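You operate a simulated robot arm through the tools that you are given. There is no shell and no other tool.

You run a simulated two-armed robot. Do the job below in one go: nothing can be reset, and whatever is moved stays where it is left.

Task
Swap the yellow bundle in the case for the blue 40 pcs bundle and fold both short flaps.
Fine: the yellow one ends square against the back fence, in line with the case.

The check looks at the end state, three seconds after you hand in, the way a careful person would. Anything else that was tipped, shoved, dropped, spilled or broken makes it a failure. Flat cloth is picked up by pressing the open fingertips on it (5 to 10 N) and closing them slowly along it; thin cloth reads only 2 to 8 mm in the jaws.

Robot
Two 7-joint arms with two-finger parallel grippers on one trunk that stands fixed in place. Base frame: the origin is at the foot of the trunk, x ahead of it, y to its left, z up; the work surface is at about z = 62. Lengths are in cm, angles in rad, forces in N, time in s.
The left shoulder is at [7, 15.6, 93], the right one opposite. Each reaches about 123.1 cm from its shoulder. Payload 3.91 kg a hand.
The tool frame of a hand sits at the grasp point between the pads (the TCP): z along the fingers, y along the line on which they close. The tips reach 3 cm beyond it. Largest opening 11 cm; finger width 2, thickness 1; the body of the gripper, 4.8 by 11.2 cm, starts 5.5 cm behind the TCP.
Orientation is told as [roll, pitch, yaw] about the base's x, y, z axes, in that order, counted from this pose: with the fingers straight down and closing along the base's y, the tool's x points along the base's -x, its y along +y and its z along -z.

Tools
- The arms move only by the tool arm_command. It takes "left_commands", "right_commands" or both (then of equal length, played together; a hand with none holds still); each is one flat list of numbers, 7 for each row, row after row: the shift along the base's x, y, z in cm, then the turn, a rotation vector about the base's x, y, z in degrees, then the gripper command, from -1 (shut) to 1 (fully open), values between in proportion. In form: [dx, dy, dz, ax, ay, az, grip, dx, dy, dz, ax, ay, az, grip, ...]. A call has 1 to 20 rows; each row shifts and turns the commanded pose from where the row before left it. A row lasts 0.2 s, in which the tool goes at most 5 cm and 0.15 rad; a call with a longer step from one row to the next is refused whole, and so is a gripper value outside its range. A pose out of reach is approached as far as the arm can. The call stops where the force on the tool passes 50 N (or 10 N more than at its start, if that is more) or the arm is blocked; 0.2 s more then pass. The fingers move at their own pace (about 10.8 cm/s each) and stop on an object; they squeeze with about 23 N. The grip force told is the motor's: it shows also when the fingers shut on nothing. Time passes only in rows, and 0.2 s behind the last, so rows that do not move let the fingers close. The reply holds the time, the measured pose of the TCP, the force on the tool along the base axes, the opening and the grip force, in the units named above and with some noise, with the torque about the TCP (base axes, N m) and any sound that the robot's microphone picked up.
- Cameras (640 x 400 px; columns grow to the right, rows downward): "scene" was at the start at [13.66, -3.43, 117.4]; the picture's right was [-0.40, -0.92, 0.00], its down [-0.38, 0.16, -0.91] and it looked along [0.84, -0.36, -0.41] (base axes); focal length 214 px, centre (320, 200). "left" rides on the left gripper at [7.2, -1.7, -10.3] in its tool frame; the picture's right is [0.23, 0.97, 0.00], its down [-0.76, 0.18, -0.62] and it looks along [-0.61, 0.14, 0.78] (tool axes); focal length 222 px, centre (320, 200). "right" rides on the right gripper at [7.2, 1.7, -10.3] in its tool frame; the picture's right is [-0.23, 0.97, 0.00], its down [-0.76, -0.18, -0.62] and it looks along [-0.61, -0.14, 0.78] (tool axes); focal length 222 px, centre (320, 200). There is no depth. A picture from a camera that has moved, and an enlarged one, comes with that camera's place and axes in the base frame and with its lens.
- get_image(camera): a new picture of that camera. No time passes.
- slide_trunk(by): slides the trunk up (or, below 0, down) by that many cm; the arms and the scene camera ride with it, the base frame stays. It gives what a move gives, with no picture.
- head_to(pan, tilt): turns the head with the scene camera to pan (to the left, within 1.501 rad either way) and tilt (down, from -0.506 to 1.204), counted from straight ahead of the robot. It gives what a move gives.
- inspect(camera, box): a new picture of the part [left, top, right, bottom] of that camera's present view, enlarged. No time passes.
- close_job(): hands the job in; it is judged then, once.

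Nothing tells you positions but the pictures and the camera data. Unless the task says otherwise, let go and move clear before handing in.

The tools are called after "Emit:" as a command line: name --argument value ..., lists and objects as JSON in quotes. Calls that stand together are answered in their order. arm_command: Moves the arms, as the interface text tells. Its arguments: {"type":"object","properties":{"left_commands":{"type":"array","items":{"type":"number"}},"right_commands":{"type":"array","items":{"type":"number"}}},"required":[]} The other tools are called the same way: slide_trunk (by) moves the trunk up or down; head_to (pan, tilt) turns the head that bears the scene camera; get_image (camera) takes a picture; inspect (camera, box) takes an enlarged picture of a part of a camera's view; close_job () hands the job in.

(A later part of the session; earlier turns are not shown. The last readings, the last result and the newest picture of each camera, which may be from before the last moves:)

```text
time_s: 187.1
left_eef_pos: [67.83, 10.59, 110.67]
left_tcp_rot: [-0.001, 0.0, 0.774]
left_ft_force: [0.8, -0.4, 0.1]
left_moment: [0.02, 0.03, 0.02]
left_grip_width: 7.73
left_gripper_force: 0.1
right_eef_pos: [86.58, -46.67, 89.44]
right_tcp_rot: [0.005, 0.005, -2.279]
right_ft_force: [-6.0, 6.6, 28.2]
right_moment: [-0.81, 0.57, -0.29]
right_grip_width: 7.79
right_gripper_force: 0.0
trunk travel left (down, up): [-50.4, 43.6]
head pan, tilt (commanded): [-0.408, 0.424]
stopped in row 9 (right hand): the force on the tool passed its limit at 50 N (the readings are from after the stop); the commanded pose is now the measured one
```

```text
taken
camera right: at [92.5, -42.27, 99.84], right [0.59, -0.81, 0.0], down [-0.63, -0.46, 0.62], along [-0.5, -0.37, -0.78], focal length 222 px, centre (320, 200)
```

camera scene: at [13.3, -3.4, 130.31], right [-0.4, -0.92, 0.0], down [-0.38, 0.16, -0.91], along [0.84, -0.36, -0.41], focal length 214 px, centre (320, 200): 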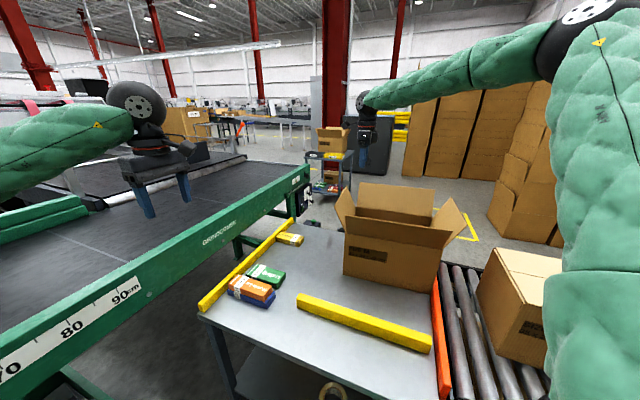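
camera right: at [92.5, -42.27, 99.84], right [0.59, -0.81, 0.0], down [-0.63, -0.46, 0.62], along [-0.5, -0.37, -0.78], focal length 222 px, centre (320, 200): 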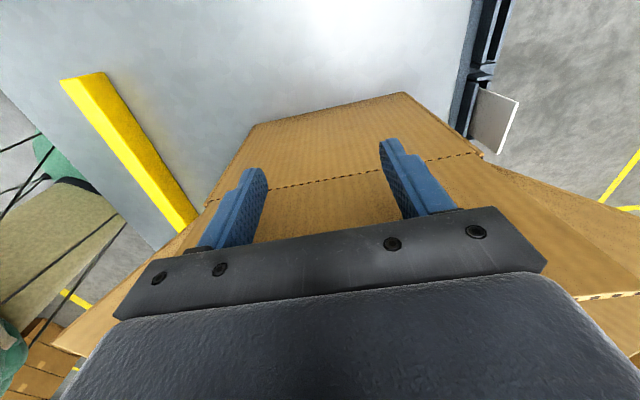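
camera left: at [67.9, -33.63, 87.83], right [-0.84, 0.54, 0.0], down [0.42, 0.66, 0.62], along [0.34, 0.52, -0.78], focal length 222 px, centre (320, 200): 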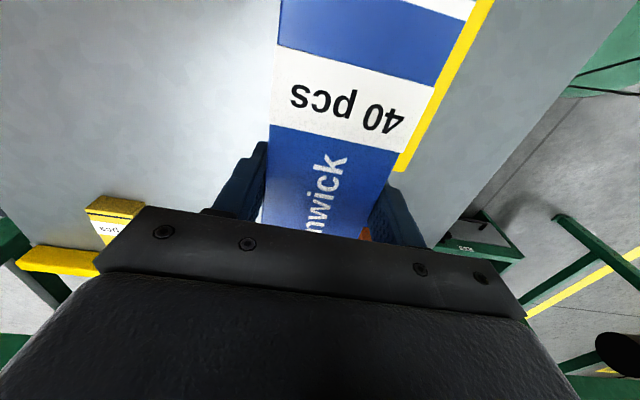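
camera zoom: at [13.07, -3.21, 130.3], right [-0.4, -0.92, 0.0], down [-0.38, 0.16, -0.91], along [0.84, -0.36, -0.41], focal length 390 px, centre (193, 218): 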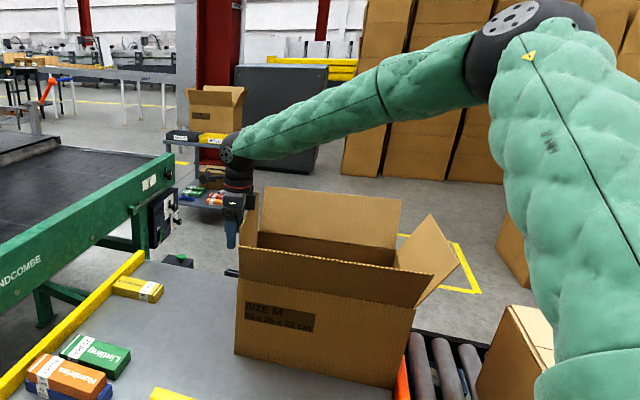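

The fold was blocked because the flap's edge came up under the palm between the fingers. The case has not moved. I'll back out, go 4 cm higher so only the fingers touch the flap, and push again.

Emit:
arm_command --right_commands '[0.65, 0.76, 0, 0, 0, 0, 0.42, 0.65, 0.76, 0, 0, 0, 0, 0.42, 0.65, 0.76, 0, 0, 0, 0, 0.42, 0, 0, 2, 0, 0, 0, 0.42, 0, 0, 1.8, 0, 0, 0, 0.42, 0, 0, 0, 0, 0, 0, 0.42]'

Emit:
arm_command --right_commands '[-0.65, -0.76, 0, 0, 0, 0, 0.42, -0.65, -0.76, 0, 0, 0, 0, 0.42, -0.65, -0.76, 0, 0, 0, 0, 0.42, -0.65, -0.76, 0, 0, 0, 0, 0.42, -0.65, -0.76, 0, 0, 0, 0, 0.42, -0.65, -0.76, 0, 0, 0, 0, 0.42]'

Emit:
inspect --camera "scene" --box '[290, 80, 490, 300]'

Emit:
get_image --camera "right"

```text
time_s: 188.5
left_eef_pos: [68.12, 10.39, 110.63]
left_tcp_rot: [0.001, -0.001, 0.774]
left_ft_force: [0.4, 1.0, -0.2]
left_moment: [0.02, -0.03, 0.01]
left_grip_width: 7.71
left_gripper_force: 0.1
right_eef_pos: [88.7, -44.5, 92.76]
right_tcp_rot: [-0.001, 0.0, -2.281]
right_ft_force: [-0.2, -0.3, 0.1]
right_moment: [-0.02, 0.03, -0.01]
right_grip_width: 7.82
right_gripper_force: 0.1
trunk travel left (down, up): [-50.4, 43.6]
head pan, tilt (commanded): [-0.408, 0.424]
```

```text
time_s: 189.9
left_eef_pos: [68.07, 10.46, 110.63]
left_tcp_rot: [0.001, 0.0, 0.775]
left_ft_force: [-0.4, 0.2, 0.4]
left_moment: [-0.01, -0.01, -0.01]
left_grip_width: 7.68
left_gripper_force: 0.1
right_eef_pos: [84.69, -49.15, 92.82]
right_tcp_rot: [0.001, 0.001, -2.28]
right_ft_force: [0.8, -0.1, 0.5]
right_moment: [0.0, 0.01, -0.02]
right_grip_width: 7.81
right_gripper_force: 0.0
trunk travel left (down, up): [-50.4, 43.6]
head pan, tilt (commanded): [-0.408, 0.424]
```

```text
1.82 times, centred on (390, 190) of scene
camera zoom: at [13.29, -3.39, 130.31], right [-0.4, -0.92, 0.0], down [-0.38, 0.16, -0.91], along [0.84, -0.36, -0.41], focal length 390 px, centre (193, 218)
```

zoom: 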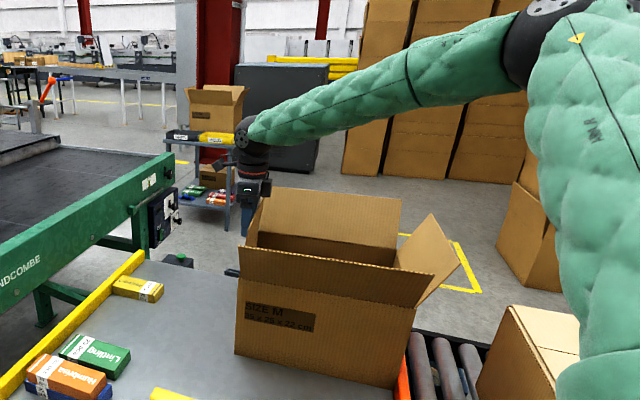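

```text
taken
camera right: at [90.69, -44.86, 103.15], right [0.59, -0.81, 0.0], down [-0.63, -0.46, 0.62], along [-0.5, -0.37, -0.78], focal length 222 px, centre (320, 200)
```

right: 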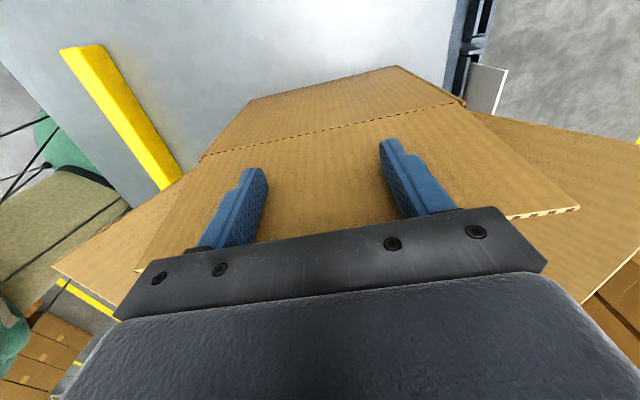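

Now the fingers press the flap face freely with very little force, and it is just past upright. I'll keep going inward.

Emit:
arm_command --right_commands '[-0.65, -0.76, 0, 0, 0, 0, 0.42, -0.65, -0.76, 0, 0, 0, 0, 0.42, -0.65, -0.76, 0, 0, 0, 0, 0.42, -0.65, -0.76, 0, 0, 0, 0, 0.42, -0.65, -0.76, 0, 0, 0, 0, 0.42, -0.65, -0.76, 0, 0, 0, 0, 0.42]'

Emit:
inspect --camera "scene" --box '[290, 80, 490, 300]'

Emit:
get_image --camera "right"

```text
time_s: 191.3
left_eef_pos: [68.11, 10.39, 110.59]
left_tcp_rot: [0.0, 0.0, 0.774]
left_ft_force: [0.1, 0.5, 0.3]
left_moment: [0.02, -0.01, -0.01]
left_grip_width: 7.71
left_gripper_force: 0.0
right_eef_pos: [80.75, -53.58, 92.88]
right_tcp_rot: [-0.001, 0.001, -2.281]
right_ft_force: [0.7, -0.5, -0.3]
right_moment: [-0.01, 0.0, 0.03]
right_grip_width: 7.8
right_gripper_force: 0.0
trunk travel left (down, up): [-50.4, 43.6]
head pan, tilt (commanded): [-0.408, 0.424]
```

```text
1.82 times, centred on (390, 190) of scene
camera zoom: at [13.29, -3.4, 130.31], right [-0.4, -0.92, 0.0], down [-0.38, 0.16, -0.91], along [0.84, -0.36, -0.41], focal length 390 px, centre (193, 218)
```

zoom: 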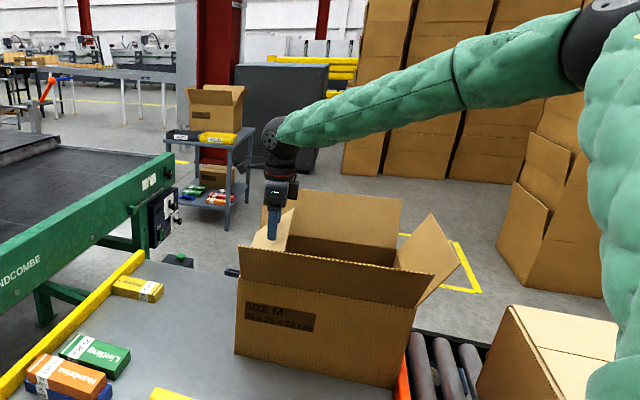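

```text
taken
camera right: at [86.81, -49.3, 103.24], right [0.59, -0.81, 0.0], down [-0.63, -0.46, 0.62], along [-0.5, -0.37, -0.78], focal length 222 px, centre (320, 200)
```

right: 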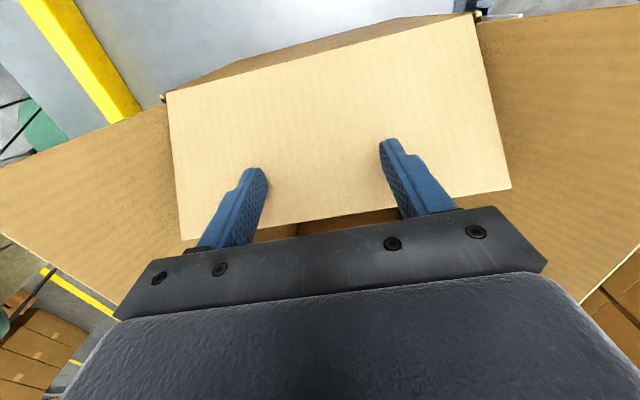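

It is folding nicely. I'll follow the arc down to press it flat.

Emit:
arm_command --right_commands '[-0.39, -0.45, -1, 0, 0, 0, 0.42, -0.39, -0.45, -1, 0, 0, 0, 0.42, -0.39, -0.45, -1, 0, 0, 0, 0.42, -0.39, -0.45, -1, 0, 0, 0, 0.42, 0, 0, -0.8, 0, 0, 0, 0.42, 0, 0, 0, 0, 0, 0, 0.42]'

Emit:
inspect --camera "scene" --box '[290, 80, 490, 300]'

Emit:
get_image --camera "right"

```text
time_s: 192.7
left_eef_pos: [68.13, 10.54, 110.64]
left_tcp_rot: [0.0, -0.001, 0.774]
left_ft_force: [-0.5, 0.3, 0.2]
left_moment: [0.03, -0.01, 0.07]
left_grip_width: 7.7
left_gripper_force: 0.1
right_eef_pos: [79.15, -55.52, 87.84]
right_tcp_rot: [-0.001, 0.001, -2.281]
right_ft_force: [0.3, 0.0, -0.1]
right_moment: [-0.01, -0.02, -0.02]
right_grip_width: 7.82
right_gripper_force: 0.0
trunk travel left (down, up): [-50.4, 43.6]
head pan, tilt (commanded): [-0.408, 0.424]
```

```text
1.82 times, centred on (390, 190) of scene
camera zoom: at [13.29, -3.38, 130.31], right [-0.4, -0.92, 0.0], down [-0.38, 0.16, -0.91], along [0.84, -0.36, -0.41], focal length 390 px, centre (193, 218)
```

zoom: 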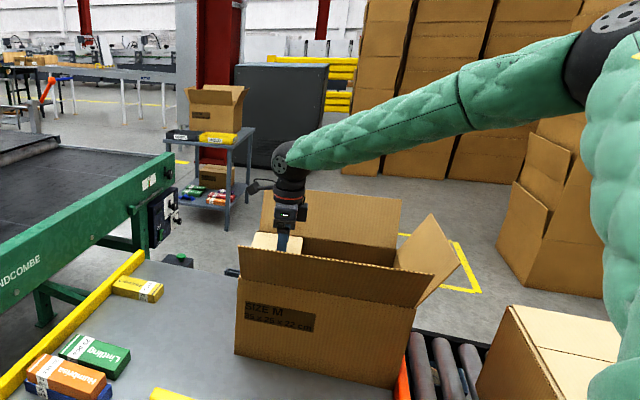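

```text
taken
camera right: at [85.2, -51.13, 98.28], right [0.59, -0.81, 0.0], down [-0.63, -0.46, 0.62], along [-0.5, -0.37, -0.78], focal length 222 px, centre (320, 200)
```

right: 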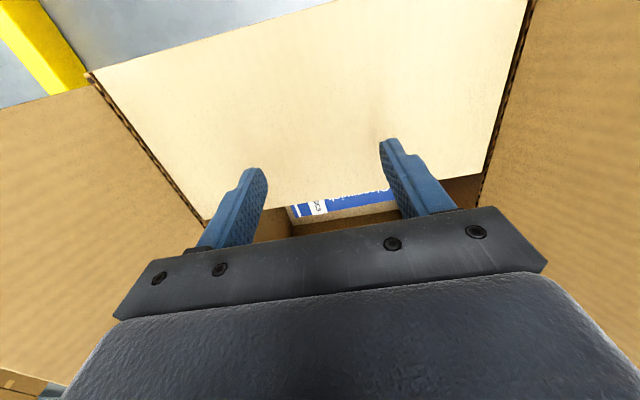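

The flap looks almost flat with no force on the fingers. I'll lower a touch more, then rise and see whether it stays.

Emit:
arm_command --right_commands '[0, 0, -0.5, 0, 0, 0, 0.42, 0, 0, -0.4, 0, 0, 0, 0.42, 0, 0, 0, 0, 0, 0, 0.42]'

Emit:
arm_command --right_commands '[0, 0, 1.5, 0, 0, 0, 0.42, 0, 0, 3, 0, 0, 0, 0.42, 0, 0, 3, 0, 0, 0, 0.42, 0, 0, 3, 0, 0, 0, 0.42, 0, 0, 3, 0, 0, 0, 0.42, 0, 0, 3, 0, 0, 0, 0.42]'

Emit:
get_image --camera "right"

Emit:
inspect --camera "scene" --box '[290, 80, 490, 300]'

```text
time_s: 193.5
left_eef_pos: [68.05, 10.35, 110.58]
left_tcp_rot: [0.0, -0.001, 0.774]
left_ft_force: [-0.5, -0.3, -0.2]
left_moment: [0.0, -0.02, -0.02]
left_grip_width: 7.69
left_gripper_force: 0.0
right_eef_pos: [79.31, -55.45, 86.97]
right_tcp_rot: [0.002, 0.001, -2.278]
right_ft_force: [-0.2, -0.5, 0.6]
right_moment: [-0.05, -0.04, 0.01]
right_grip_width: 7.83
right_gripper_force: 0.1
trunk travel left (down, up): [-50.4, 43.6]
head pan, tilt (commanded): [-0.408, 0.424]
```

```text
time_s: 194.9
left_eef_pos: [68.13, 10.44, 110.68]
left_tcp_rot: [0.0, 0.001, 0.774]
left_ft_force: [-0.3, 0.4, 0.1]
left_moment: [-0.04, 0.01, -0.03]
left_grip_width: 7.69
left_gripper_force: 0.1
right_eef_pos: [78.94, -55.19, 103.62]
right_tcp_rot: [0.001, 0.001, -2.28]
right_ft_force: [0.4, -0.7, 0.1]
right_moment: [-0.04, -0.02, 0.01]
right_grip_width: 7.8
right_gripper_force: 0.0
trunk travel left (down, up): [-50.4, 43.6]
head pan, tilt (commanded): [-0.408, 0.424]
```

```text
taken
camera right: at [84.98, -50.91, 113.93], right [0.59, -0.81, 0.0], down [-0.63, -0.46, 0.62], along [-0.5, -0.37, -0.78], focal length 222 px, centre (320, 200)
```

right: 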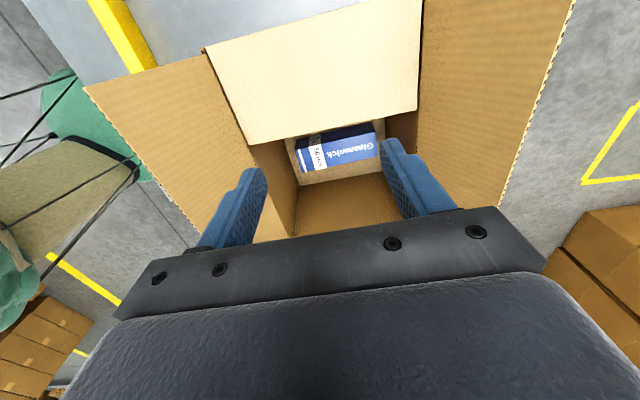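

```text
1.82 times, centred on (390, 190) of scene
camera zoom: at [13.27, -3.32, 130.31], right [-0.4, -0.92, 0.0], down [-0.38, 0.16, -0.91], along [0.84, -0.36, -0.41], focal length 390 px, centre (193, 218)
```

zoom: 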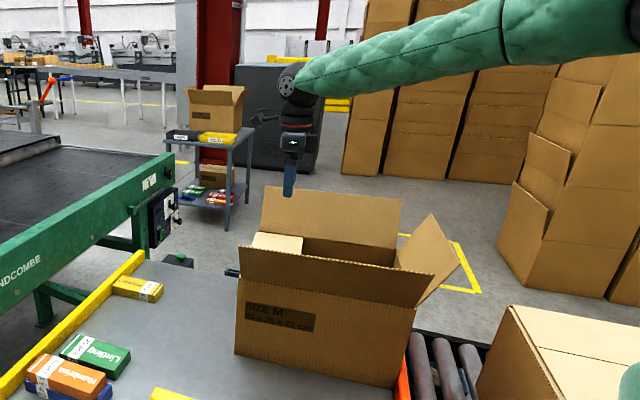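

The first short flap stays folded flat. Now I'll go around to the other end, turning the hand so the camera faces the second flap from outside.

Emit:
arm_command --right_commands '[0, 0, 1, 0, 0, 7.5, 0.42, 0, 0, 1, 0, 0, 7.5, 0.42, 0, 0, 1, 0, 0, 7.5, 0.42, 0, 0, 1, 0, 0, 7.5, 0.42, -1.2, -1.45, 0.5, 0, 0, 7.5, 0.42, -1.2, -1.45, 0.5, 0, 0, 7.5, 0.42, -1.2, -1.45, 0, 0, 0, 7.5, 0.42, -1.2, -1.45, 0, 0, 0, 7.5, 0.42, -1.2, -1.45, 0, 0, 0, 7.5, 0.42, -1.2, -1.45, 0, 0, 0, 7.5, 0.42, -1.2, -1.45, 0, 0, 0, 7.5, 0.42, -1.2, -1.45, 0, 0, 0, 7.5, 0.42, -1.2, -1.45, 0, 0, 0, 7.5, 0.42, -1.2, -1.45, 0, 0, 0, 7.5, 0.42, -1.2, -1.45, 0, 0, 0, 7.5, 0.42, -1.2, -1.45, 0, 0, 0, 7.5, 0.42, -1.2, -1.45, 0, 0, 0, 7.5, 0.42, -1.2, -1.45, 0, 0, 0, 7.5, 0.42, -1.2, -1.45, 0, 0, 0, 7.5, 0.42, -1.2, -1.45, 0, 0, 0, 7.5, 0.42]'

Emit:
get_image --camera "right"

Emit:
get_image --camera "scene"

```text
time_s: 199.1
left_eef_pos: [68.06, 10.38, 110.57]
left_tcp_rot: [0.0, -0.001, 0.77]
left_ft_force: [0.4, -1.2, -0.2]
left_moment: [0.0, -0.02, -0.01]
left_grip_width: 7.73
left_gripper_force: 0.0
right_eef_pos: [60.12, -78.45, 108.41]
right_tcp_rot: [0.0, 0.0, 0.34]
right_ft_force: [1.0, -0.2, 0.7]
right_moment: [0.03, 0.01, 0.01]
right_grip_width: 7.79
right_gripper_force: 0.1
trunk travel left (down, up): [-50.4, 43.6]
head pan, tilt (commanded): [-0.408, 0.424]
```

```text
taken
camera right: at [52.73, -79.45, 118.74], right [-0.11, 0.99, 0.0], down [0.78, 0.09, 0.62], along [0.62, 0.07, -0.78], focal length 222 px, centre (320, 200)
```

right: 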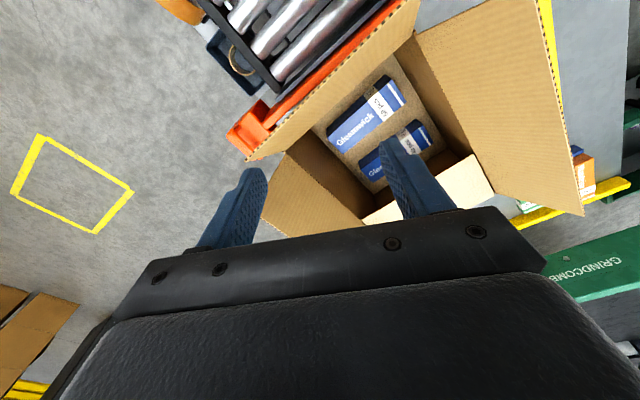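

```text
taken
camera scene: at [13.29, -3.42, 130.31], right [-0.4, -0.92, 0.0], down [-0.38, 0.16, -0.91], along [0.84, -0.36, -0.41], focal length 214 px, centre (320, 200)
```

scene: 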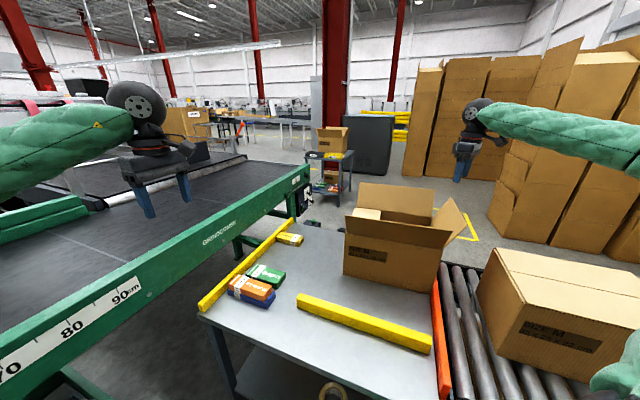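

Emit:
arm_command --right_commands '[-1.2, -1.23, 0, 0, 0, 6, 0.42, -1.2, -1.23, 0, 0, 0, 6, 0.42, -1.2, -1.23, 0, 0, 0, 6, 0.42, -1.2, -1.23, 0, 0, 0, 6, 0.42, -1.2, -1.23, 0, 0, 0, 6, 0.42, 0, 0, 0, 0, 0, 0, 0.42]'

Emit:
get_image --camera "right"

Emit:
get_image --camera "scene"

```text
time_s: 200.5
left_eef_pos: [68.29, 10.18, 110.52]
left_tcp_rot: [0.004, 0.002, 0.772]
left_ft_force: [0.3, -0.1, -0.4]
left_moment: [0.01, 0.03, 0.01]
left_grip_width: 7.7
left_gripper_force: 0.1
right_eef_pos: [54.64, -84.53, 108.63]
right_tcp_rot: [-0.004, -0.006, 0.808]
right_ft_force: [1.4, -0.3, -3.7]
right_moment: [0.02, 0.05, -0.01]
right_grip_width: 7.83
right_gripper_force: 0.0
right hand out of reach, approached as far as the arm can: row 5
trunk travel left (down, up): [-50.4, 43.6]
head pan, tilt (commanded): [-0.408, 0.424]
```

```text
taken
camera right: at [48.39, -88.64, 118.96], right [-0.55, 0.84, 0.0], down [0.65, 0.42, 0.63], along [0.53, 0.34, -0.78], focal length 222 px, centre (320, 200)
```

right: 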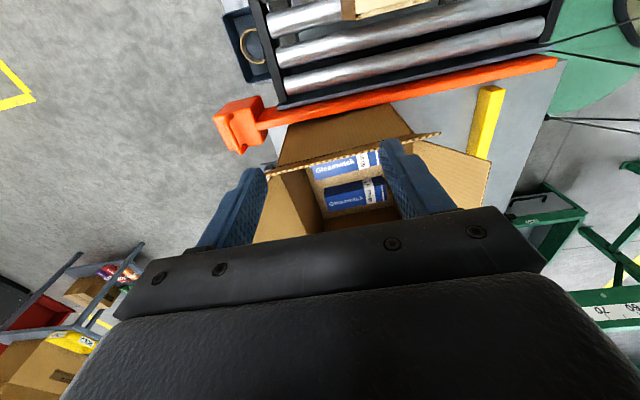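

```text
taken
camera scene: at [13.61, -3.52, 130.25], right [-0.4, -0.92, 0.0], down [-0.38, 0.17, -0.91], along [0.83, -0.36, -0.41], focal length 214 px, centre (320, 200)
```

scene: 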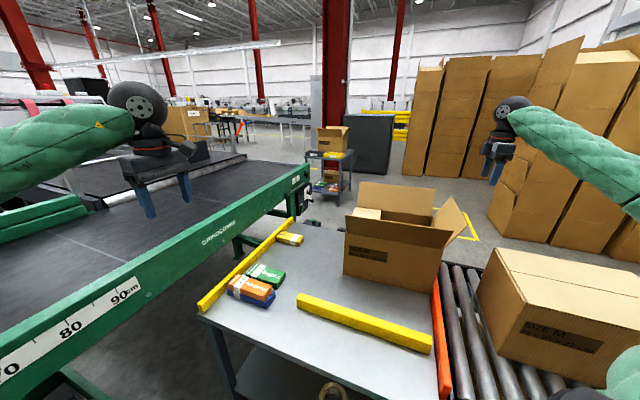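

The arm reported a limit and the base twisted slightly, so the elbow may be touching something on the right. I'll look there before going on.

Emit:
head_to --pan -1.2 --tilt 0.4

Emit:
get_image --camera "scene"

```text
time_s: 201.6
left_eef_pos: [67.94, 10.38, 110.67]
left_tcp_rot: [0.002, -0.001, 0.772]
left_ft_force: [-0.1, -0.3, 0.4]
left_moment: [-0.01, 0.01, 0.0]
left_grip_width: 7.7
left_gripper_force: 0.1
right_eef_pos: [54.5, -84.23, 109.37]
right_tcp_rot: [-0.013, -0.014, 0.809]
right_ft_force: [-0.1, -0.3, -1.4]
right_moment: [0.02, -0.04, 0.02]
right_grip_width: 7.84
right_gripper_force: 0.0
trunk travel left (down, up): [-50.4, 43.6]
head pan, tilt (commanded): [-1.201, 0.4]
```

```text
taken
camera scene: at [8.15, -8.35, 130.54], right [-0.93, -0.36, 0.0], down [-0.14, 0.36, -0.92], along [0.33, -0.86, -0.39], focal length 214 px, centre (320, 200)
```

scene: 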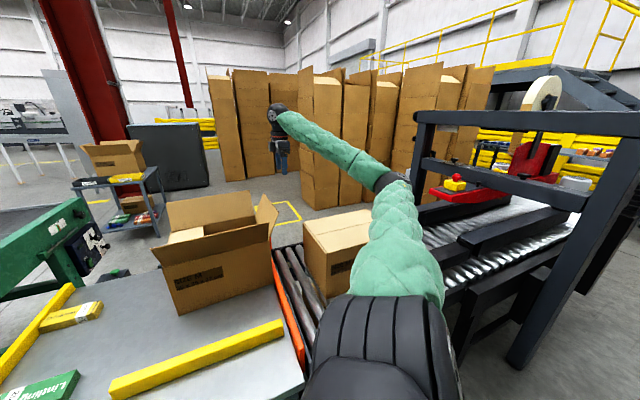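

Emit:
inspect --camera "scene" --box '[340, 120, 520, 300]'

Emit:
arm_command --right_commands '[0.6, 0.6, 0, 0, 0, 0, 0.42, 0.9, 0.9, 0, 0, 0, 0, 0.42, 0, 0, 0, 0, 0, 0, 0.42]'

Emit:
inspect --camera "scene" --box '[340, 120, 520, 300]'

```text
2.22 times, centred on (430, 210) of scene
camera zoom: at [8.15, -8.35, 130.54], right [-0.93, -0.36, 0.0], down [-0.14, 0.36, -0.92], along [0.33, -0.86, -0.39], focal length 477 px, centre (76, 178)
```

zoom: 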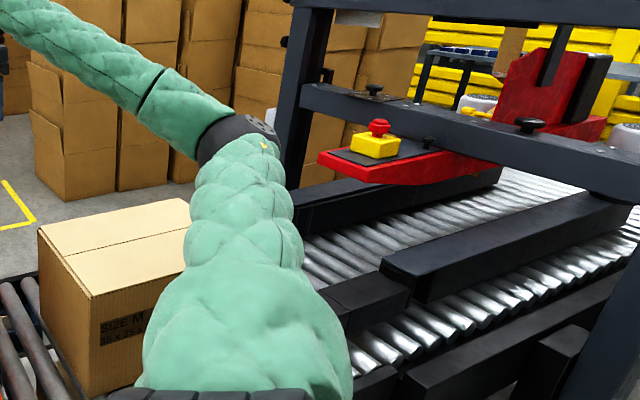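

```text
time_s: 202.4
left_eef_pos: [68.08, 10.45, 110.67]
left_tcp_rot: [-0.001, -0.002, 0.773]
left_ft_force: [-0.3, -0.6, 0.3]
left_moment: [0.02, -0.02, -0.01]
left_grip_width: 7.69
left_gripper_force: 0.1
right_eef_pos: [56.31, -82.73, 108.42]
right_tcp_rot: [0.002, 0.0, 0.809]
right_ft_force: [0.4, 0.5, 0.4]
right_moment: [0.01, -0.02, -0.04]
right_grip_width: 7.83
right_gripper_force: 0.1
trunk travel left (down, up): [-50.4, 43.6]
head pan, tilt (commanded): [-1.201, 0.4]
```

```text
2.22 times, centred on (430, 210) of scene
camera zoom: at [8.16, -8.39, 130.53], right [-0.93, -0.36, 0.0], down [-0.14, 0.36, -0.92], along [0.33, -0.86, -0.39], focal length 477 px, centre (76, 178)
```

zoom: 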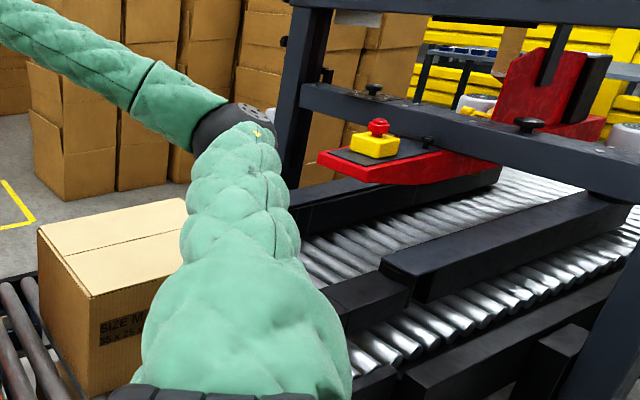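

The elbow comes close to the sealer frame when the hand is that far out. I'll tilt the hand 35° so the fingers reach outward over the flap while the wrist and elbow stay well inside.

Emit:
arm_command --right_commands '[0, 0, 0, -5.29, 4.585, 0.6, 0.42, 0, 0, 0, -5.29, 4.585, 0.6, 0.42, 0, 0, 0, -5.29, 4.585, 0.6, 0.42, 0, 0, 0, -5.29, 4.585, 0.6, 0.42, 0, 0, 0, -5.29, 4.585, 0.6, 0.42, 0, 0, 0, 0, 0, 0, 0.42]'

Emit:
get_image --camera "scene"

Emit:
get_image --camera "right"

```text
time_s: 203.8
left_eef_pos: [67.94, 10.47, 110.65]
left_tcp_rot: [0.0, 0.001, 0.771]
left_ft_force: [0.3, -1.0, 0.2]
left_moment: [0.01, 0.03, -0.03]
left_grip_width: 7.71
left_gripper_force: 0.0
right_eef_pos: [56.21, -82.66, 108.51]
right_tcp_rot: [-0.014, 0.609, 0.858]
right_ft_force: [1.6, -0.2, -0.3]
right_moment: [-0.01, -0.02, 0.04]
right_grip_width: 7.8
right_gripper_force: 0.0
trunk travel left (down, up): [-50.4, 43.6]
head pan, tilt (commanded): [-1.201, 0.4]
```

```text
taken
camera scene: at [8.14, -8.41, 130.53], right [-0.93, -0.36, 0.0], down [-0.14, 0.36, -0.92], along [0.33, -0.86, -0.39], focal length 214 px, centre (320, 200)
```

scene: 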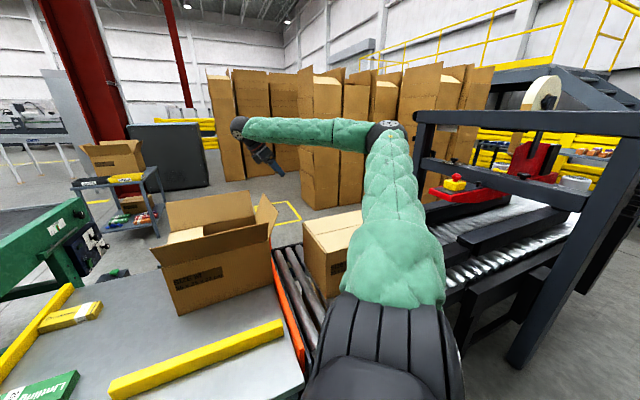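

```text
taken
camera right: at [54.81, -81.63, 121.02], right [-0.62, 0.77, -0.14], down [0.77, 0.63, 0.08], along [0.15, -0.06, -0.99], focal length 222 px, centre (320, 200)
```

right: 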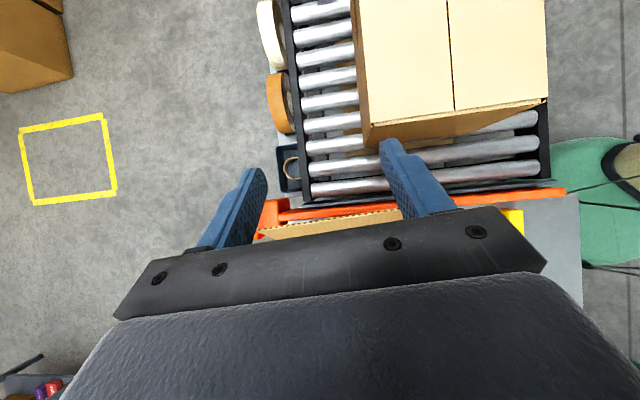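

The wrist is now inboard and the elbow well away from the frame. I'll lower the fingers outside the flap.

Emit:
arm_command --right_commands '[-0.1, -0.1, -2.7, 0, 0, 0, 0.42, -0.1, -0.1, -2.7, 0, 0, 0, 0.42, -0.1, -0.1, -2.7, 0, 0, 0, 0.42, -0.1, -0.1, -2.7, 0, 0, 0, 0.42, 0, 0, -2.5, 0, 0, 0, 0.42, 0, 0, 0, 0, 0, 0, 0.42]'

Emit:
get_image --camera "right"

Emit:
inspect --camera "scene" --box '[140, 80, 460, 320]'

```text
time_s: 205.2
left_eef_pos: [68.09, 10.51, 110.68]
left_tcp_rot: [-0.001, -0.001, 0.774]
left_ft_force: [0.2, -0.5, -0.2]
left_moment: [-0.01, -0.02, 0.01]
left_grip_width: 7.71
left_gripper_force: 0.0
right_eef_pos: [55.93, -83.13, 95.18]
right_tcp_rot: [-0.014, 0.61, 0.858]
right_ft_force: [-0.2, -0.7, 0.4]
right_moment: [0.0, -0.03, 0.01]
right_grip_width: 7.82
right_gripper_force: 0.0
trunk travel left (down, up): [-50.4, 43.6]
head pan, tilt (commanded): [-1.201, 0.4]
```

```text
taken
camera right: at [54.47, -81.93, 107.84], right [-0.62, 0.77, -0.14], down [0.77, 0.63, 0.08], along [0.15, -0.06, -0.99], focal length 222 px, centre (320, 200)
```

right: 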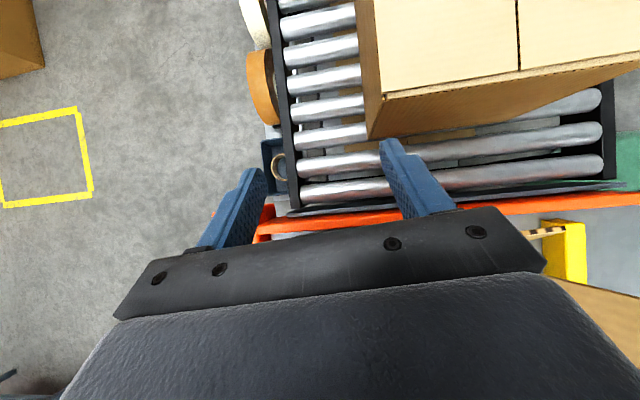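

```text
1.67 times, centred on (300, 200) of scene
camera zoom: at [8.15, -8.33, 130.54], right [-0.93, -0.36, 0.0], down [-0.14, 0.36, -0.92], along [0.33, -0.86, -0.39], focal length 358 px, centre (353, 200)
```

zoom: 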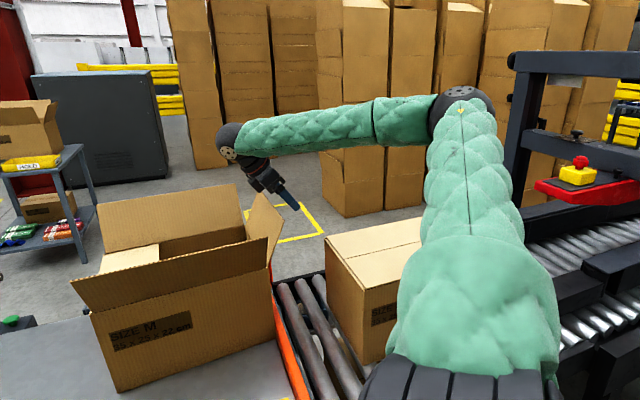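

The fingers hang outside the second flap with the palm clear above it. I'll pull it inward.

Emit:
arm_command --right_commands '[0.65, 0.76, 0, 0, 0, 0, 0.42, 0.65, 0.76, 0, 0, 0, 0, 0.42, 0.65, 0.76, 0, 0, 0, 0, 0.42, 0.65, 0.76, 0, 0, 0, 0, 0.42, 0.65, 0.76, 0, 0, 0, 0, 0.42, 0.65, 0.76, 0, 0, 0, 0, 0.42, 0.65, 0.76, 0, 0, 0, 0, 0.42, 0, 0, 0, 0, 0, 0, 0.42]'

Emit:
inspect --camera "scene" --box '[140, 80, 460, 320]'

Emit:
get_image --camera "right"

```text
time_s: 207.0
left_eef_pos: [68.05, 10.48, 110.76]
left_tcp_rot: [0.0, 0.0, 0.772]
left_ft_force: [0.5, 0.2, 0.2]
left_moment: [0.0, -0.01, 0.01]
left_grip_width: 7.73
left_gripper_force: 0.1
right_eef_pos: [60.53, -77.77, 94.92]
right_tcp_rot: [-0.012, 0.609, 0.859]
right_ft_force: [-0.3, -0.1, 0.9]
right_moment: [-0.02, -0.01, -0.03]
right_grip_width: 7.82
right_gripper_force: 0.1
trunk travel left (down, up): [-50.4, 43.6]
head pan, tilt (commanded): [-1.201, 0.4]
```

```text
1.67 times, centred on (300, 200) of scene
camera zoom: at [8.16, -8.35, 130.53], right [-0.93, -0.36, 0.0], down [-0.14, 0.36, -0.92], along [0.33, -0.86, -0.39], focal length 358 px, centre (353, 200)
```

zoom: 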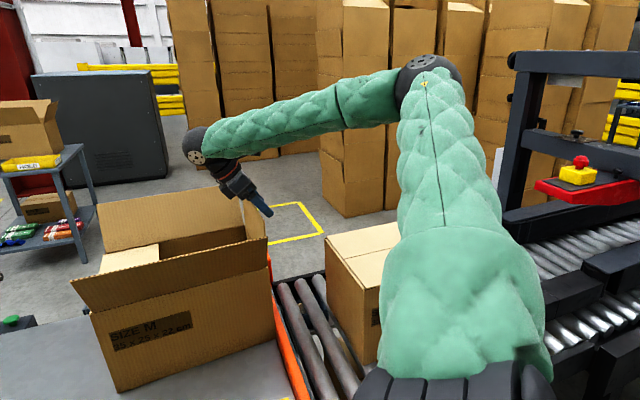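

```text
taken
camera right: at [59.03, -76.65, 107.51], right [-0.62, 0.77, -0.14], down [0.77, 0.63, 0.08], along [0.15, -0.06, -0.99], focal length 222 px, centre (320, 200)
```

right: 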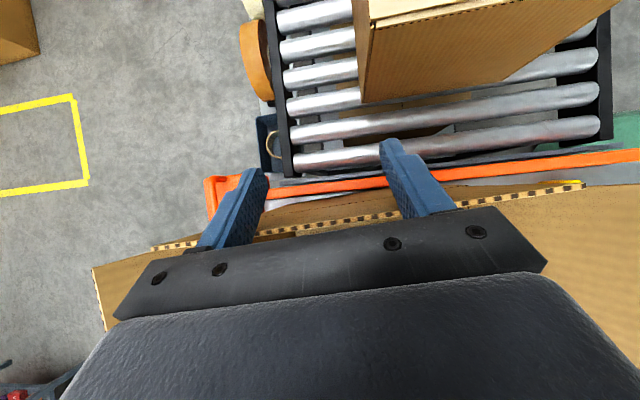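

The flap is upright now and following. I'll continue inward.

Emit:
arm_command --right_commands '[0.65, 0.76, 0, 0, 0, 0, 0.42, 0.65, 0.76, 0, 0, 0, 0, 0.42, 0.65, 0.76, 0, 0, 0, 0, 0.42, 0.65, 0.76, -0.3, 0, 0, 0, 0.42, 0.65, 0.76, -0.5, 0, 0, 0, 0.42, 0.65, 0.76, -0.5, 0, 0, 0, 0.42, 0.65, 0.76, -0.7, 0, 0, 0, 0.42, 0, 0, 0, 0, 0, 0, 0.42]'

Emit:
inspect --camera "scene" --box '[140, 80, 460, 320]'

Emit:
get_image --camera "right"

```text
time_s: 208.8
left_eef_pos: [68.07, 10.41, 110.69]
left_tcp_rot: [0.0, 0.0, 0.773]
left_ft_force: [-0.1, 0.0, -0.4]
left_moment: [0.01, 0.0, 0.01]
left_grip_width: 7.7
left_gripper_force: 0.1
right_eef_pos: [64.96, -72.34, 93.17]
right_tcp_rot: [-0.014, 0.608, 0.858]
right_ft_force: [-0.1, -0.6, 0.4]
right_moment: [-0.02, 0.0, -0.02]
right_grip_width: 7.78
right_gripper_force: 0.1
trunk travel left (down, up): [-50.4, 43.6]
head pan, tilt (commanded): [-1.201, 0.4]
```

```text
1.67 times, centred on (300, 200) of scene
camera zoom: at [8.15, -8.35, 130.54], right [-0.93, -0.36, 0.0], down [-0.14, 0.36, -0.92], along [0.33, -0.86, -0.39], focal length 358 px, centre (353, 200)
```

zoom: 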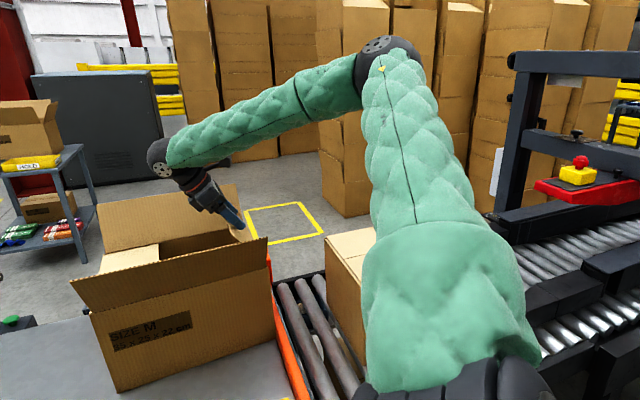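

```text
taken
camera right: at [63.58, -71.25, 105.81], right [-0.62, 0.77, -0.14], down [0.77, 0.63, 0.08], along [0.15, -0.06, -0.99], focal length 222 px, centre (320, 200)
```

right: 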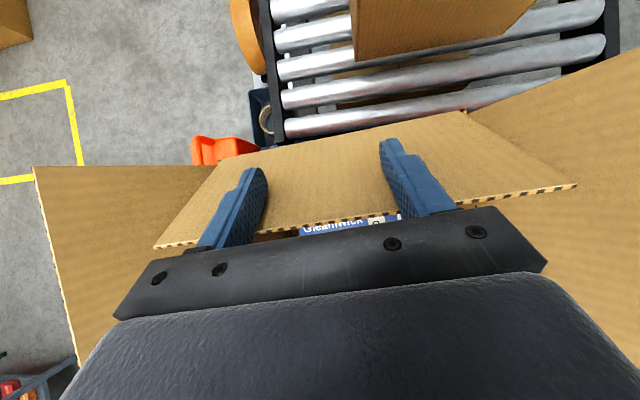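

Emit:
arm_command --right_commands '[0.46, 0.53, -0.8, 0, 0, 0, 0.42, 0.46, 0.53, -0.8, 0, 0, 0, 0.42, 0.46, 0.53, -0.8, 0, 0, 0, 0.42, 0.46, 0.53, -0.8, 0, 0, 0, 0.42, 0.23, 0.265, -1, 0, 0, 0, 0.42, 0.23, 0.265, -1, 0, 0, 0, 0.42, 0.23, 0.265, -0.8, 0, 0, 0, 0.42, 0, 0, 0, 0, 0, 0, 0.42]'

Emit:
inspect --camera "scene" --box '[140, 80, 460, 320]'

Emit:
get_image --camera "right"

```text
time_s: 210.6
left_eef_pos: [68.02, 10.47, 110.58]
left_tcp_rot: [0.0, 0.0, 0.773]
left_ft_force: [0.0, 0.3, -0.4]
left_moment: [0.0, 0.05, 0.03]
left_grip_width: 7.7
left_gripper_force: 0.0
right_eef_pos: [67.52, -69.52, 87.18]
right_tcp_rot: [-0.014, 0.608, 0.857]
right_ft_force: [-0.5, 0.5, 0.8]
right_moment: [0.02, 0.04, -0.02]
right_grip_width: 7.81
right_gripper_force: 0.1
trunk travel left (down, up): [-50.4, 43.6]
head pan, tilt (commanded): [-1.201, 0.4]
```

```text
1.67 times, centred on (300, 200) of scene
camera zoom: at [8.17, -8.34, 130.54], right [-0.93, -0.36, 0.0], down [-0.14, 0.36, -0.92], along [0.33, -0.86, -0.39], focal length 358 px, centre (353, 200)
```

zoom: 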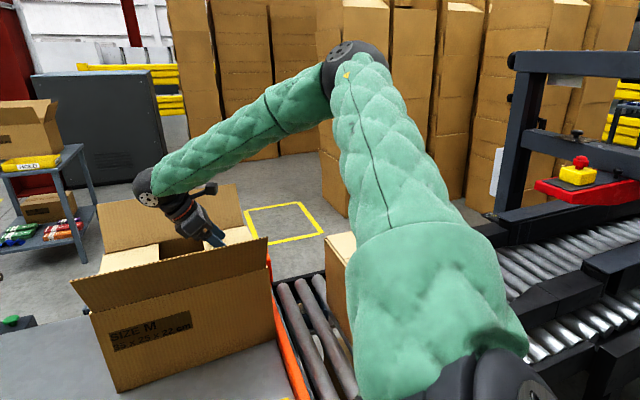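

```text
taken
camera right: at [66.13, -68.32, 99.73], right [-0.62, 0.77, -0.14], down [0.77, 0.63, 0.08], along [0.15, -0.06, -0.99], focal length 222 px, centre (320, 200)
```

right: 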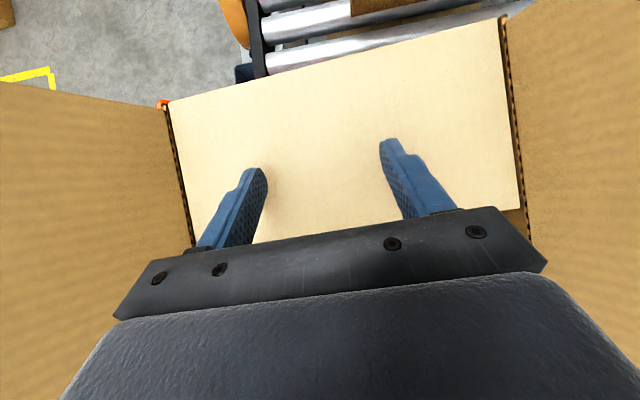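

The second flap is nearly flat. I'll press lightly once more, then lift away.

Emit:
arm_command --right_commands '[0, 0, -0.4, 0, 0, 0, 0.42, 0, 0, -0.3, 0, 0, 0, 0.42, 0, 0, 0, 0, 0, 0, 0.42]'

Emit:
arm_command --right_commands '[0, 0, 2, 0, 0, 0, 0.42, 0, 0, 3, 0, 0, 0, 0.42, 0, 0, 3, 0, 0, 0, 0.42, 0, 0, 3, 0, 0, 0, 0.42, 0, 0, 3, 0, 0, 0, 0.42, 0, 0, 3, 0, 0, 0, 0.42, 0, 0, 3, 0, 0, 0, 0.42]'

Emit:
get_image --camera "right"

Emit:
inspect --camera "scene" --box '[140, 80, 460, 320]'

```text
time_s: 211.4
left_eef_pos: [68.06, 10.55, 110.7]
left_tcp_rot: [0.0, 0.002, 0.773]
left_ft_force: [0.3, 0.9, 0.5]
left_moment: [-0.01, 0.02, -0.02]
left_grip_width: 7.71
left_gripper_force: 0.0
right_eef_pos: [67.62, -69.49, 86.52]
right_tcp_rot: [-0.015, 0.61, 0.858]
right_ft_force: [1.0, -1.2, 12.0]
right_moment: [0.15, 0.4, -0.01]
right_grip_width: 7.68
right_gripper_force: 0.1
trunk travel left (down, up): [-50.4, 43.6]
head pan, tilt (commanded): [-1.201, 0.4]
```

```text
time_s: 213.0
left_eef_pos: [68.0, 10.51, 110.65]
left_tcp_rot: [0.001, 0.0, 0.772]
left_ft_force: [-0.8, 0.3, 0.3]
left_moment: [-0.02, 0.02, 0.02]
left_grip_width: 7.7
left_gripper_force: 0.1
right_eef_pos: [67.5, -69.44, 106.55]
right_tcp_rot: [-0.014, 0.61, 0.857]
right_ft_force: [-0.1, -0.5, -0.3]
right_moment: [0.04, 0.01, -0.01]
right_grip_width: 7.82
right_gripper_force: 0.1
trunk travel left (down, up): [-50.4, 43.6]
head pan, tilt (commanded): [-1.201, 0.4]
```

```text
taken
camera right: at [66.2, -68.42, 119.17], right [-0.62, 0.77, -0.14], down [0.77, 0.63, 0.08], along [0.15, -0.06, -0.99], focal length 222 px, centre (320, 200)
```

right: 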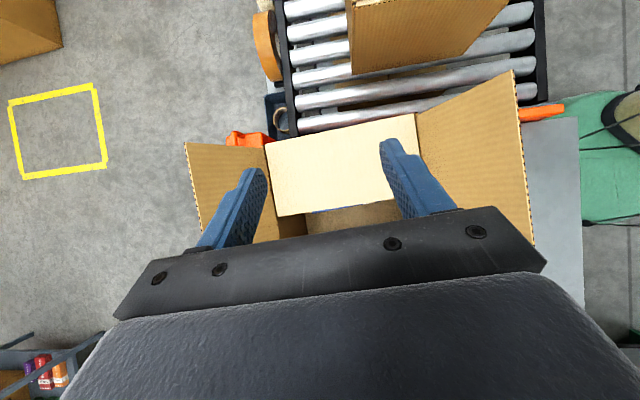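

```text
1.67 times, centred on (300, 200) of scene
camera zoom: at [8.13, -8.29, 130.54], right [-0.93, -0.36, 0.0], down [-0.14, 0.36, -0.92], along [0.33, -0.86, -0.39], focal length 358 px, centre (353, 200)
```

zoom: 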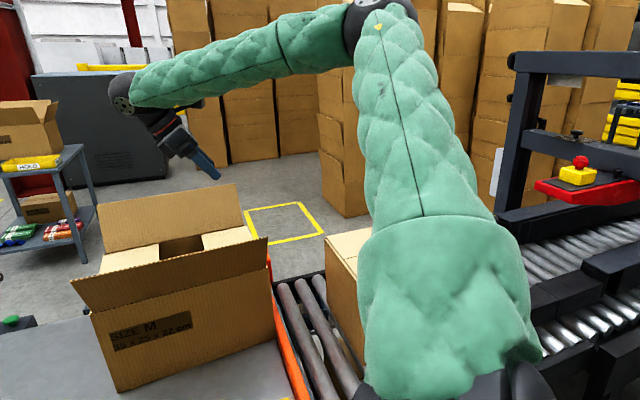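

Both short flaps lie flat. Now I'll go back to the standard view and check where the case stands compared with the start.

Emit:
head_to --pan -0.408 --tilt 0.424

Emit:
inspect --camera "scene" --box '[330, 170, 480, 300]'

Emit:
inspect --camera "scene" --box '[180, 190, 460, 400]'

```text
time_s: 214.2
left_eef_pos: [68.05, 10.41, 110.59]
left_tcp_rot: [0.001, 0.001, 0.775]
left_ft_force: [-0.7, -0.6, 0.5]
left_moment: [0.01, -0.01, 0.02]
left_grip_width: 7.67
left_gripper_force: 0.1
right_eef_pos: [67.66, -69.54, 106.38]
right_tcp_rot: [-0.015, 0.608, 0.857]
right_ft_force: [-0.3, -0.3, 0.5]
right_moment: [0.0, -0.03, 0.0]
right_grip_width: 7.8
right_gripper_force: 0.1
trunk travel left (down, up): [-50.4, 43.6]
head pan, tilt (commanded): [-0.408, 0.424]
```

```text
3.08 times, centred on (405, 235) of scene
camera zoom: at [13.31, -3.39, 130.31], right [-0.4, -0.92, 0.0], down [-0.38, 0.16, -0.91], along [0.84, -0.36, -0.41], focal length 660 px, centre (58, 92)
```

zoom: 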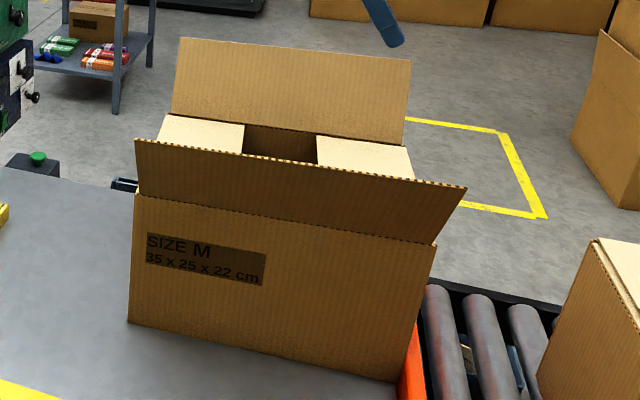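

```text
1.90 times, centred on (320, 295) of scene
camera zoom: at [13.31, -3.39, 130.31], right [-0.4, -0.92, 0.0], down [-0.38, 0.16, -0.91], along [0.84, -0.36, -0.41], focal length 408 px, centre (320, 19)
```

zoom: 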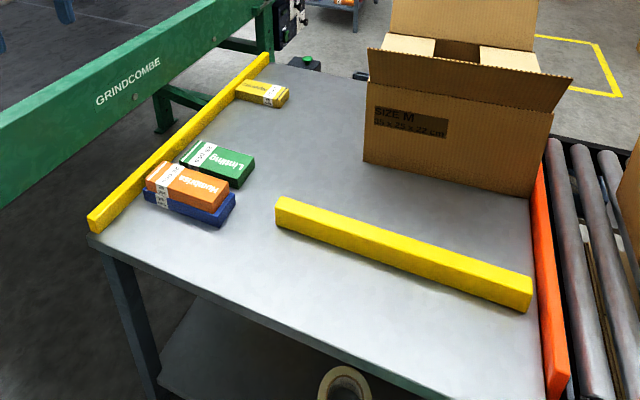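

Everything is in place except the case itself, which sits about 2 cm off its starting spot from the earlier brush. I'll restore it gently: first hook the fingers outside its far end wall and draw it along its length.

Emit:
arm_command --right_commands '[-1.2, -1.3, 0, 5.29, -4.585, 0, 0.42, -1.4, -1.55, 0, 5.29, -4.585, 0, 0.42, -1.4, -1.6, 0, 5.29, -4.585, 0, 0.42, -1.5, -1.6, 0, 5.29, -4.585, 0, 0.42, -1.5, -1.65, 0, 5.29, -4.585, 0, 0.42, -1.5, -1.7, 0, 0, 0, 0, 0.42, 0, 0, 0, 0, 0, 0, 0.42]'

Emit:
get_image --camera "right"

Emit:
get_image --camera "scene"

```text
time_s: 215.8
left_eef_pos: [68.14, 10.45, 110.65]
left_tcp_rot: [-0.001, 0.002, 0.773]
left_ft_force: [-0.5, 0.6, 1.1]
left_moment: [-0.02, -0.02, 0.0]
left_grip_width: 7.72
left_gripper_force: 0.1
right_eef_pos: [59.02, -78.85, 106.33]
right_tcp_rot: [-0.012, -0.003, 0.855]
right_ft_force: [0.6, -0.2, 0.3]
right_moment: [-0.01, -0.01, 0.0]
right_grip_width: 7.82
right_gripper_force: 0.1
trunk travel left (down, up): [-50.4, 43.6]
head pan, tilt (commanded): [-0.408, 0.424]
```

```text
taken
camera right: at [52.98, -83.19, 116.64], right [-0.59, 0.81, -0.01], down [0.63, 0.46, 0.63], along [0.51, 0.36, -0.78], focal length 222 px, centre (320, 200)
```

right: 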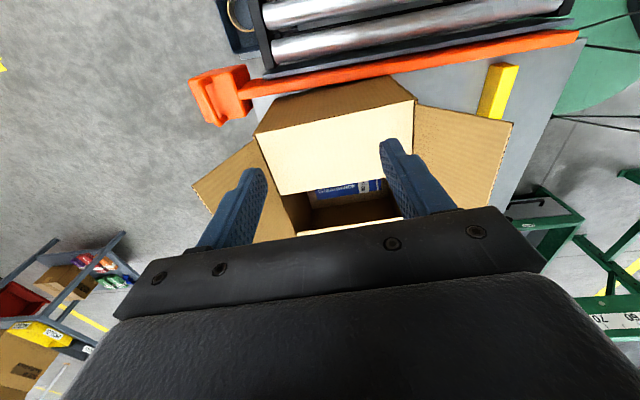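

```text
taken
camera scene: at [13.31, -3.36, 130.31], right [-0.4, -0.92, 0.0], down [-0.38, 0.16, -0.91], along [0.84, -0.36, -0.41], focal length 214 px, centre (320, 200)
```

scene: 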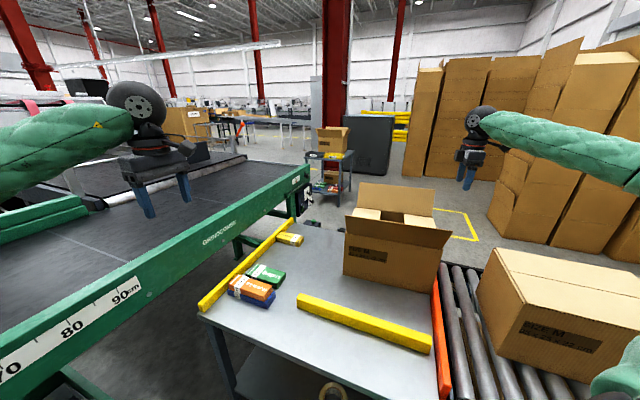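

Emit:
arm_command --right_commands '[-0.36, 0.31, -3, 0, 0, 0, 0.42, -0.36, 0.31, -3, 0, 0, 0, 0.42, 0, 0, -3, 0, 0, 0, 0.42, 0, 0, -3, 0, 0, 0, 0.42, 0, 0, -3, 0, 0, 0, 0.42, 0, 0, 0, 0, 0, 0, 0.42]'

Emit:
head_to --pan -1.1 --tilt 0.4

Emit:
get_image --camera "scene"

Emit:
get_image --camera "right"

```text
time_s: 217.2
left_eef_pos: [68.03, 10.41, 110.7]
left_tcp_rot: [-0.001, -0.001, 0.772]
left_ft_force: [0.3, -0.1, 0.5]
left_moment: [0.02, -0.02, 0.0]
left_grip_width: 7.7
left_gripper_force: 0.1
right_eef_pos: [58.13, -78.21, 91.25]
right_tcp_rot: [-0.014, -0.002, 0.857]
right_ft_force: [0.0, 0.0, -0.3]
right_moment: [-0.02, 0.01, -0.01]
right_grip_width: 7.82
right_gripper_force: 0.1
trunk travel left (down, up): [-50.4, 43.6]
head pan, tilt (commanded): [-0.408, 0.424]
```

```text
time_s: 218.2
left_eef_pos: [68.06, 10.37, 110.71]
left_tcp_rot: [0.0, 0.0, 0.775]
left_ft_force: [0.1, -0.6, -0.5]
left_moment: [-0.01, -0.01, 0.01]
left_grip_width: 7.69
left_gripper_force: 0.0
right_eef_pos: [58.13, -78.24, 91.18]
right_tcp_rot: [-0.014, -0.002, 0.857]
right_ft_force: [-0.6, -0.3, 0.1]
right_moment: [-0.01, 0.0, 0.03]
right_grip_width: 7.81
right_gripper_force: 0.0
trunk travel left (down, up): [-50.4, 43.6]
head pan, tilt (commanded): [-1.1, 0.4]
```

```text
taken
camera scene: at [9.04, -7.97, 130.53], right [-0.89, -0.45, 0.0], down [-0.18, 0.35, -0.92], along [0.42, -0.82, -0.39], focal length 214 px, centre (320, 200)
```

scene: 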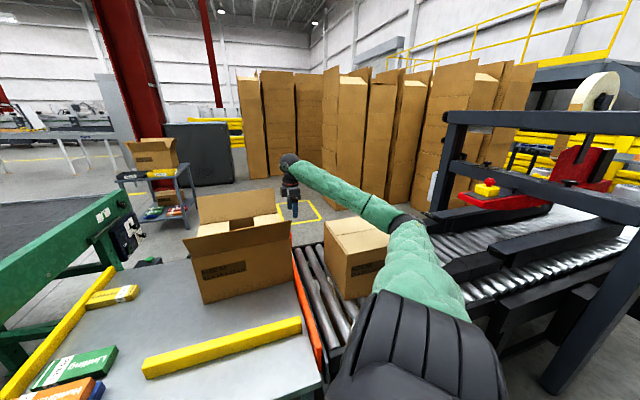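

```text
taken
camera right: at [52.06, -82.67, 101.57], right [-0.59, 0.81, -0.01], down [0.63, 0.46, 0.63], along [0.51, 0.36, -0.78], focal length 222 px, centre (320, 200)
```

right: 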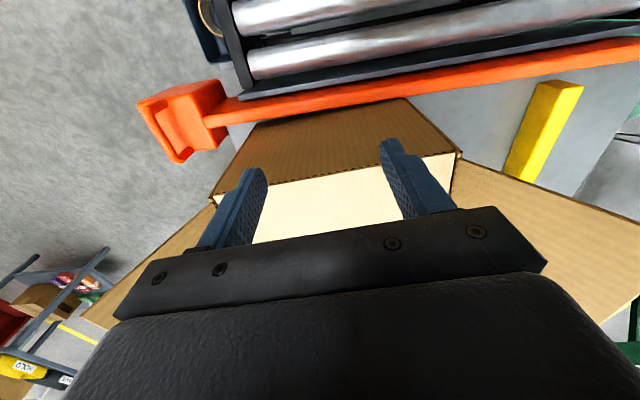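

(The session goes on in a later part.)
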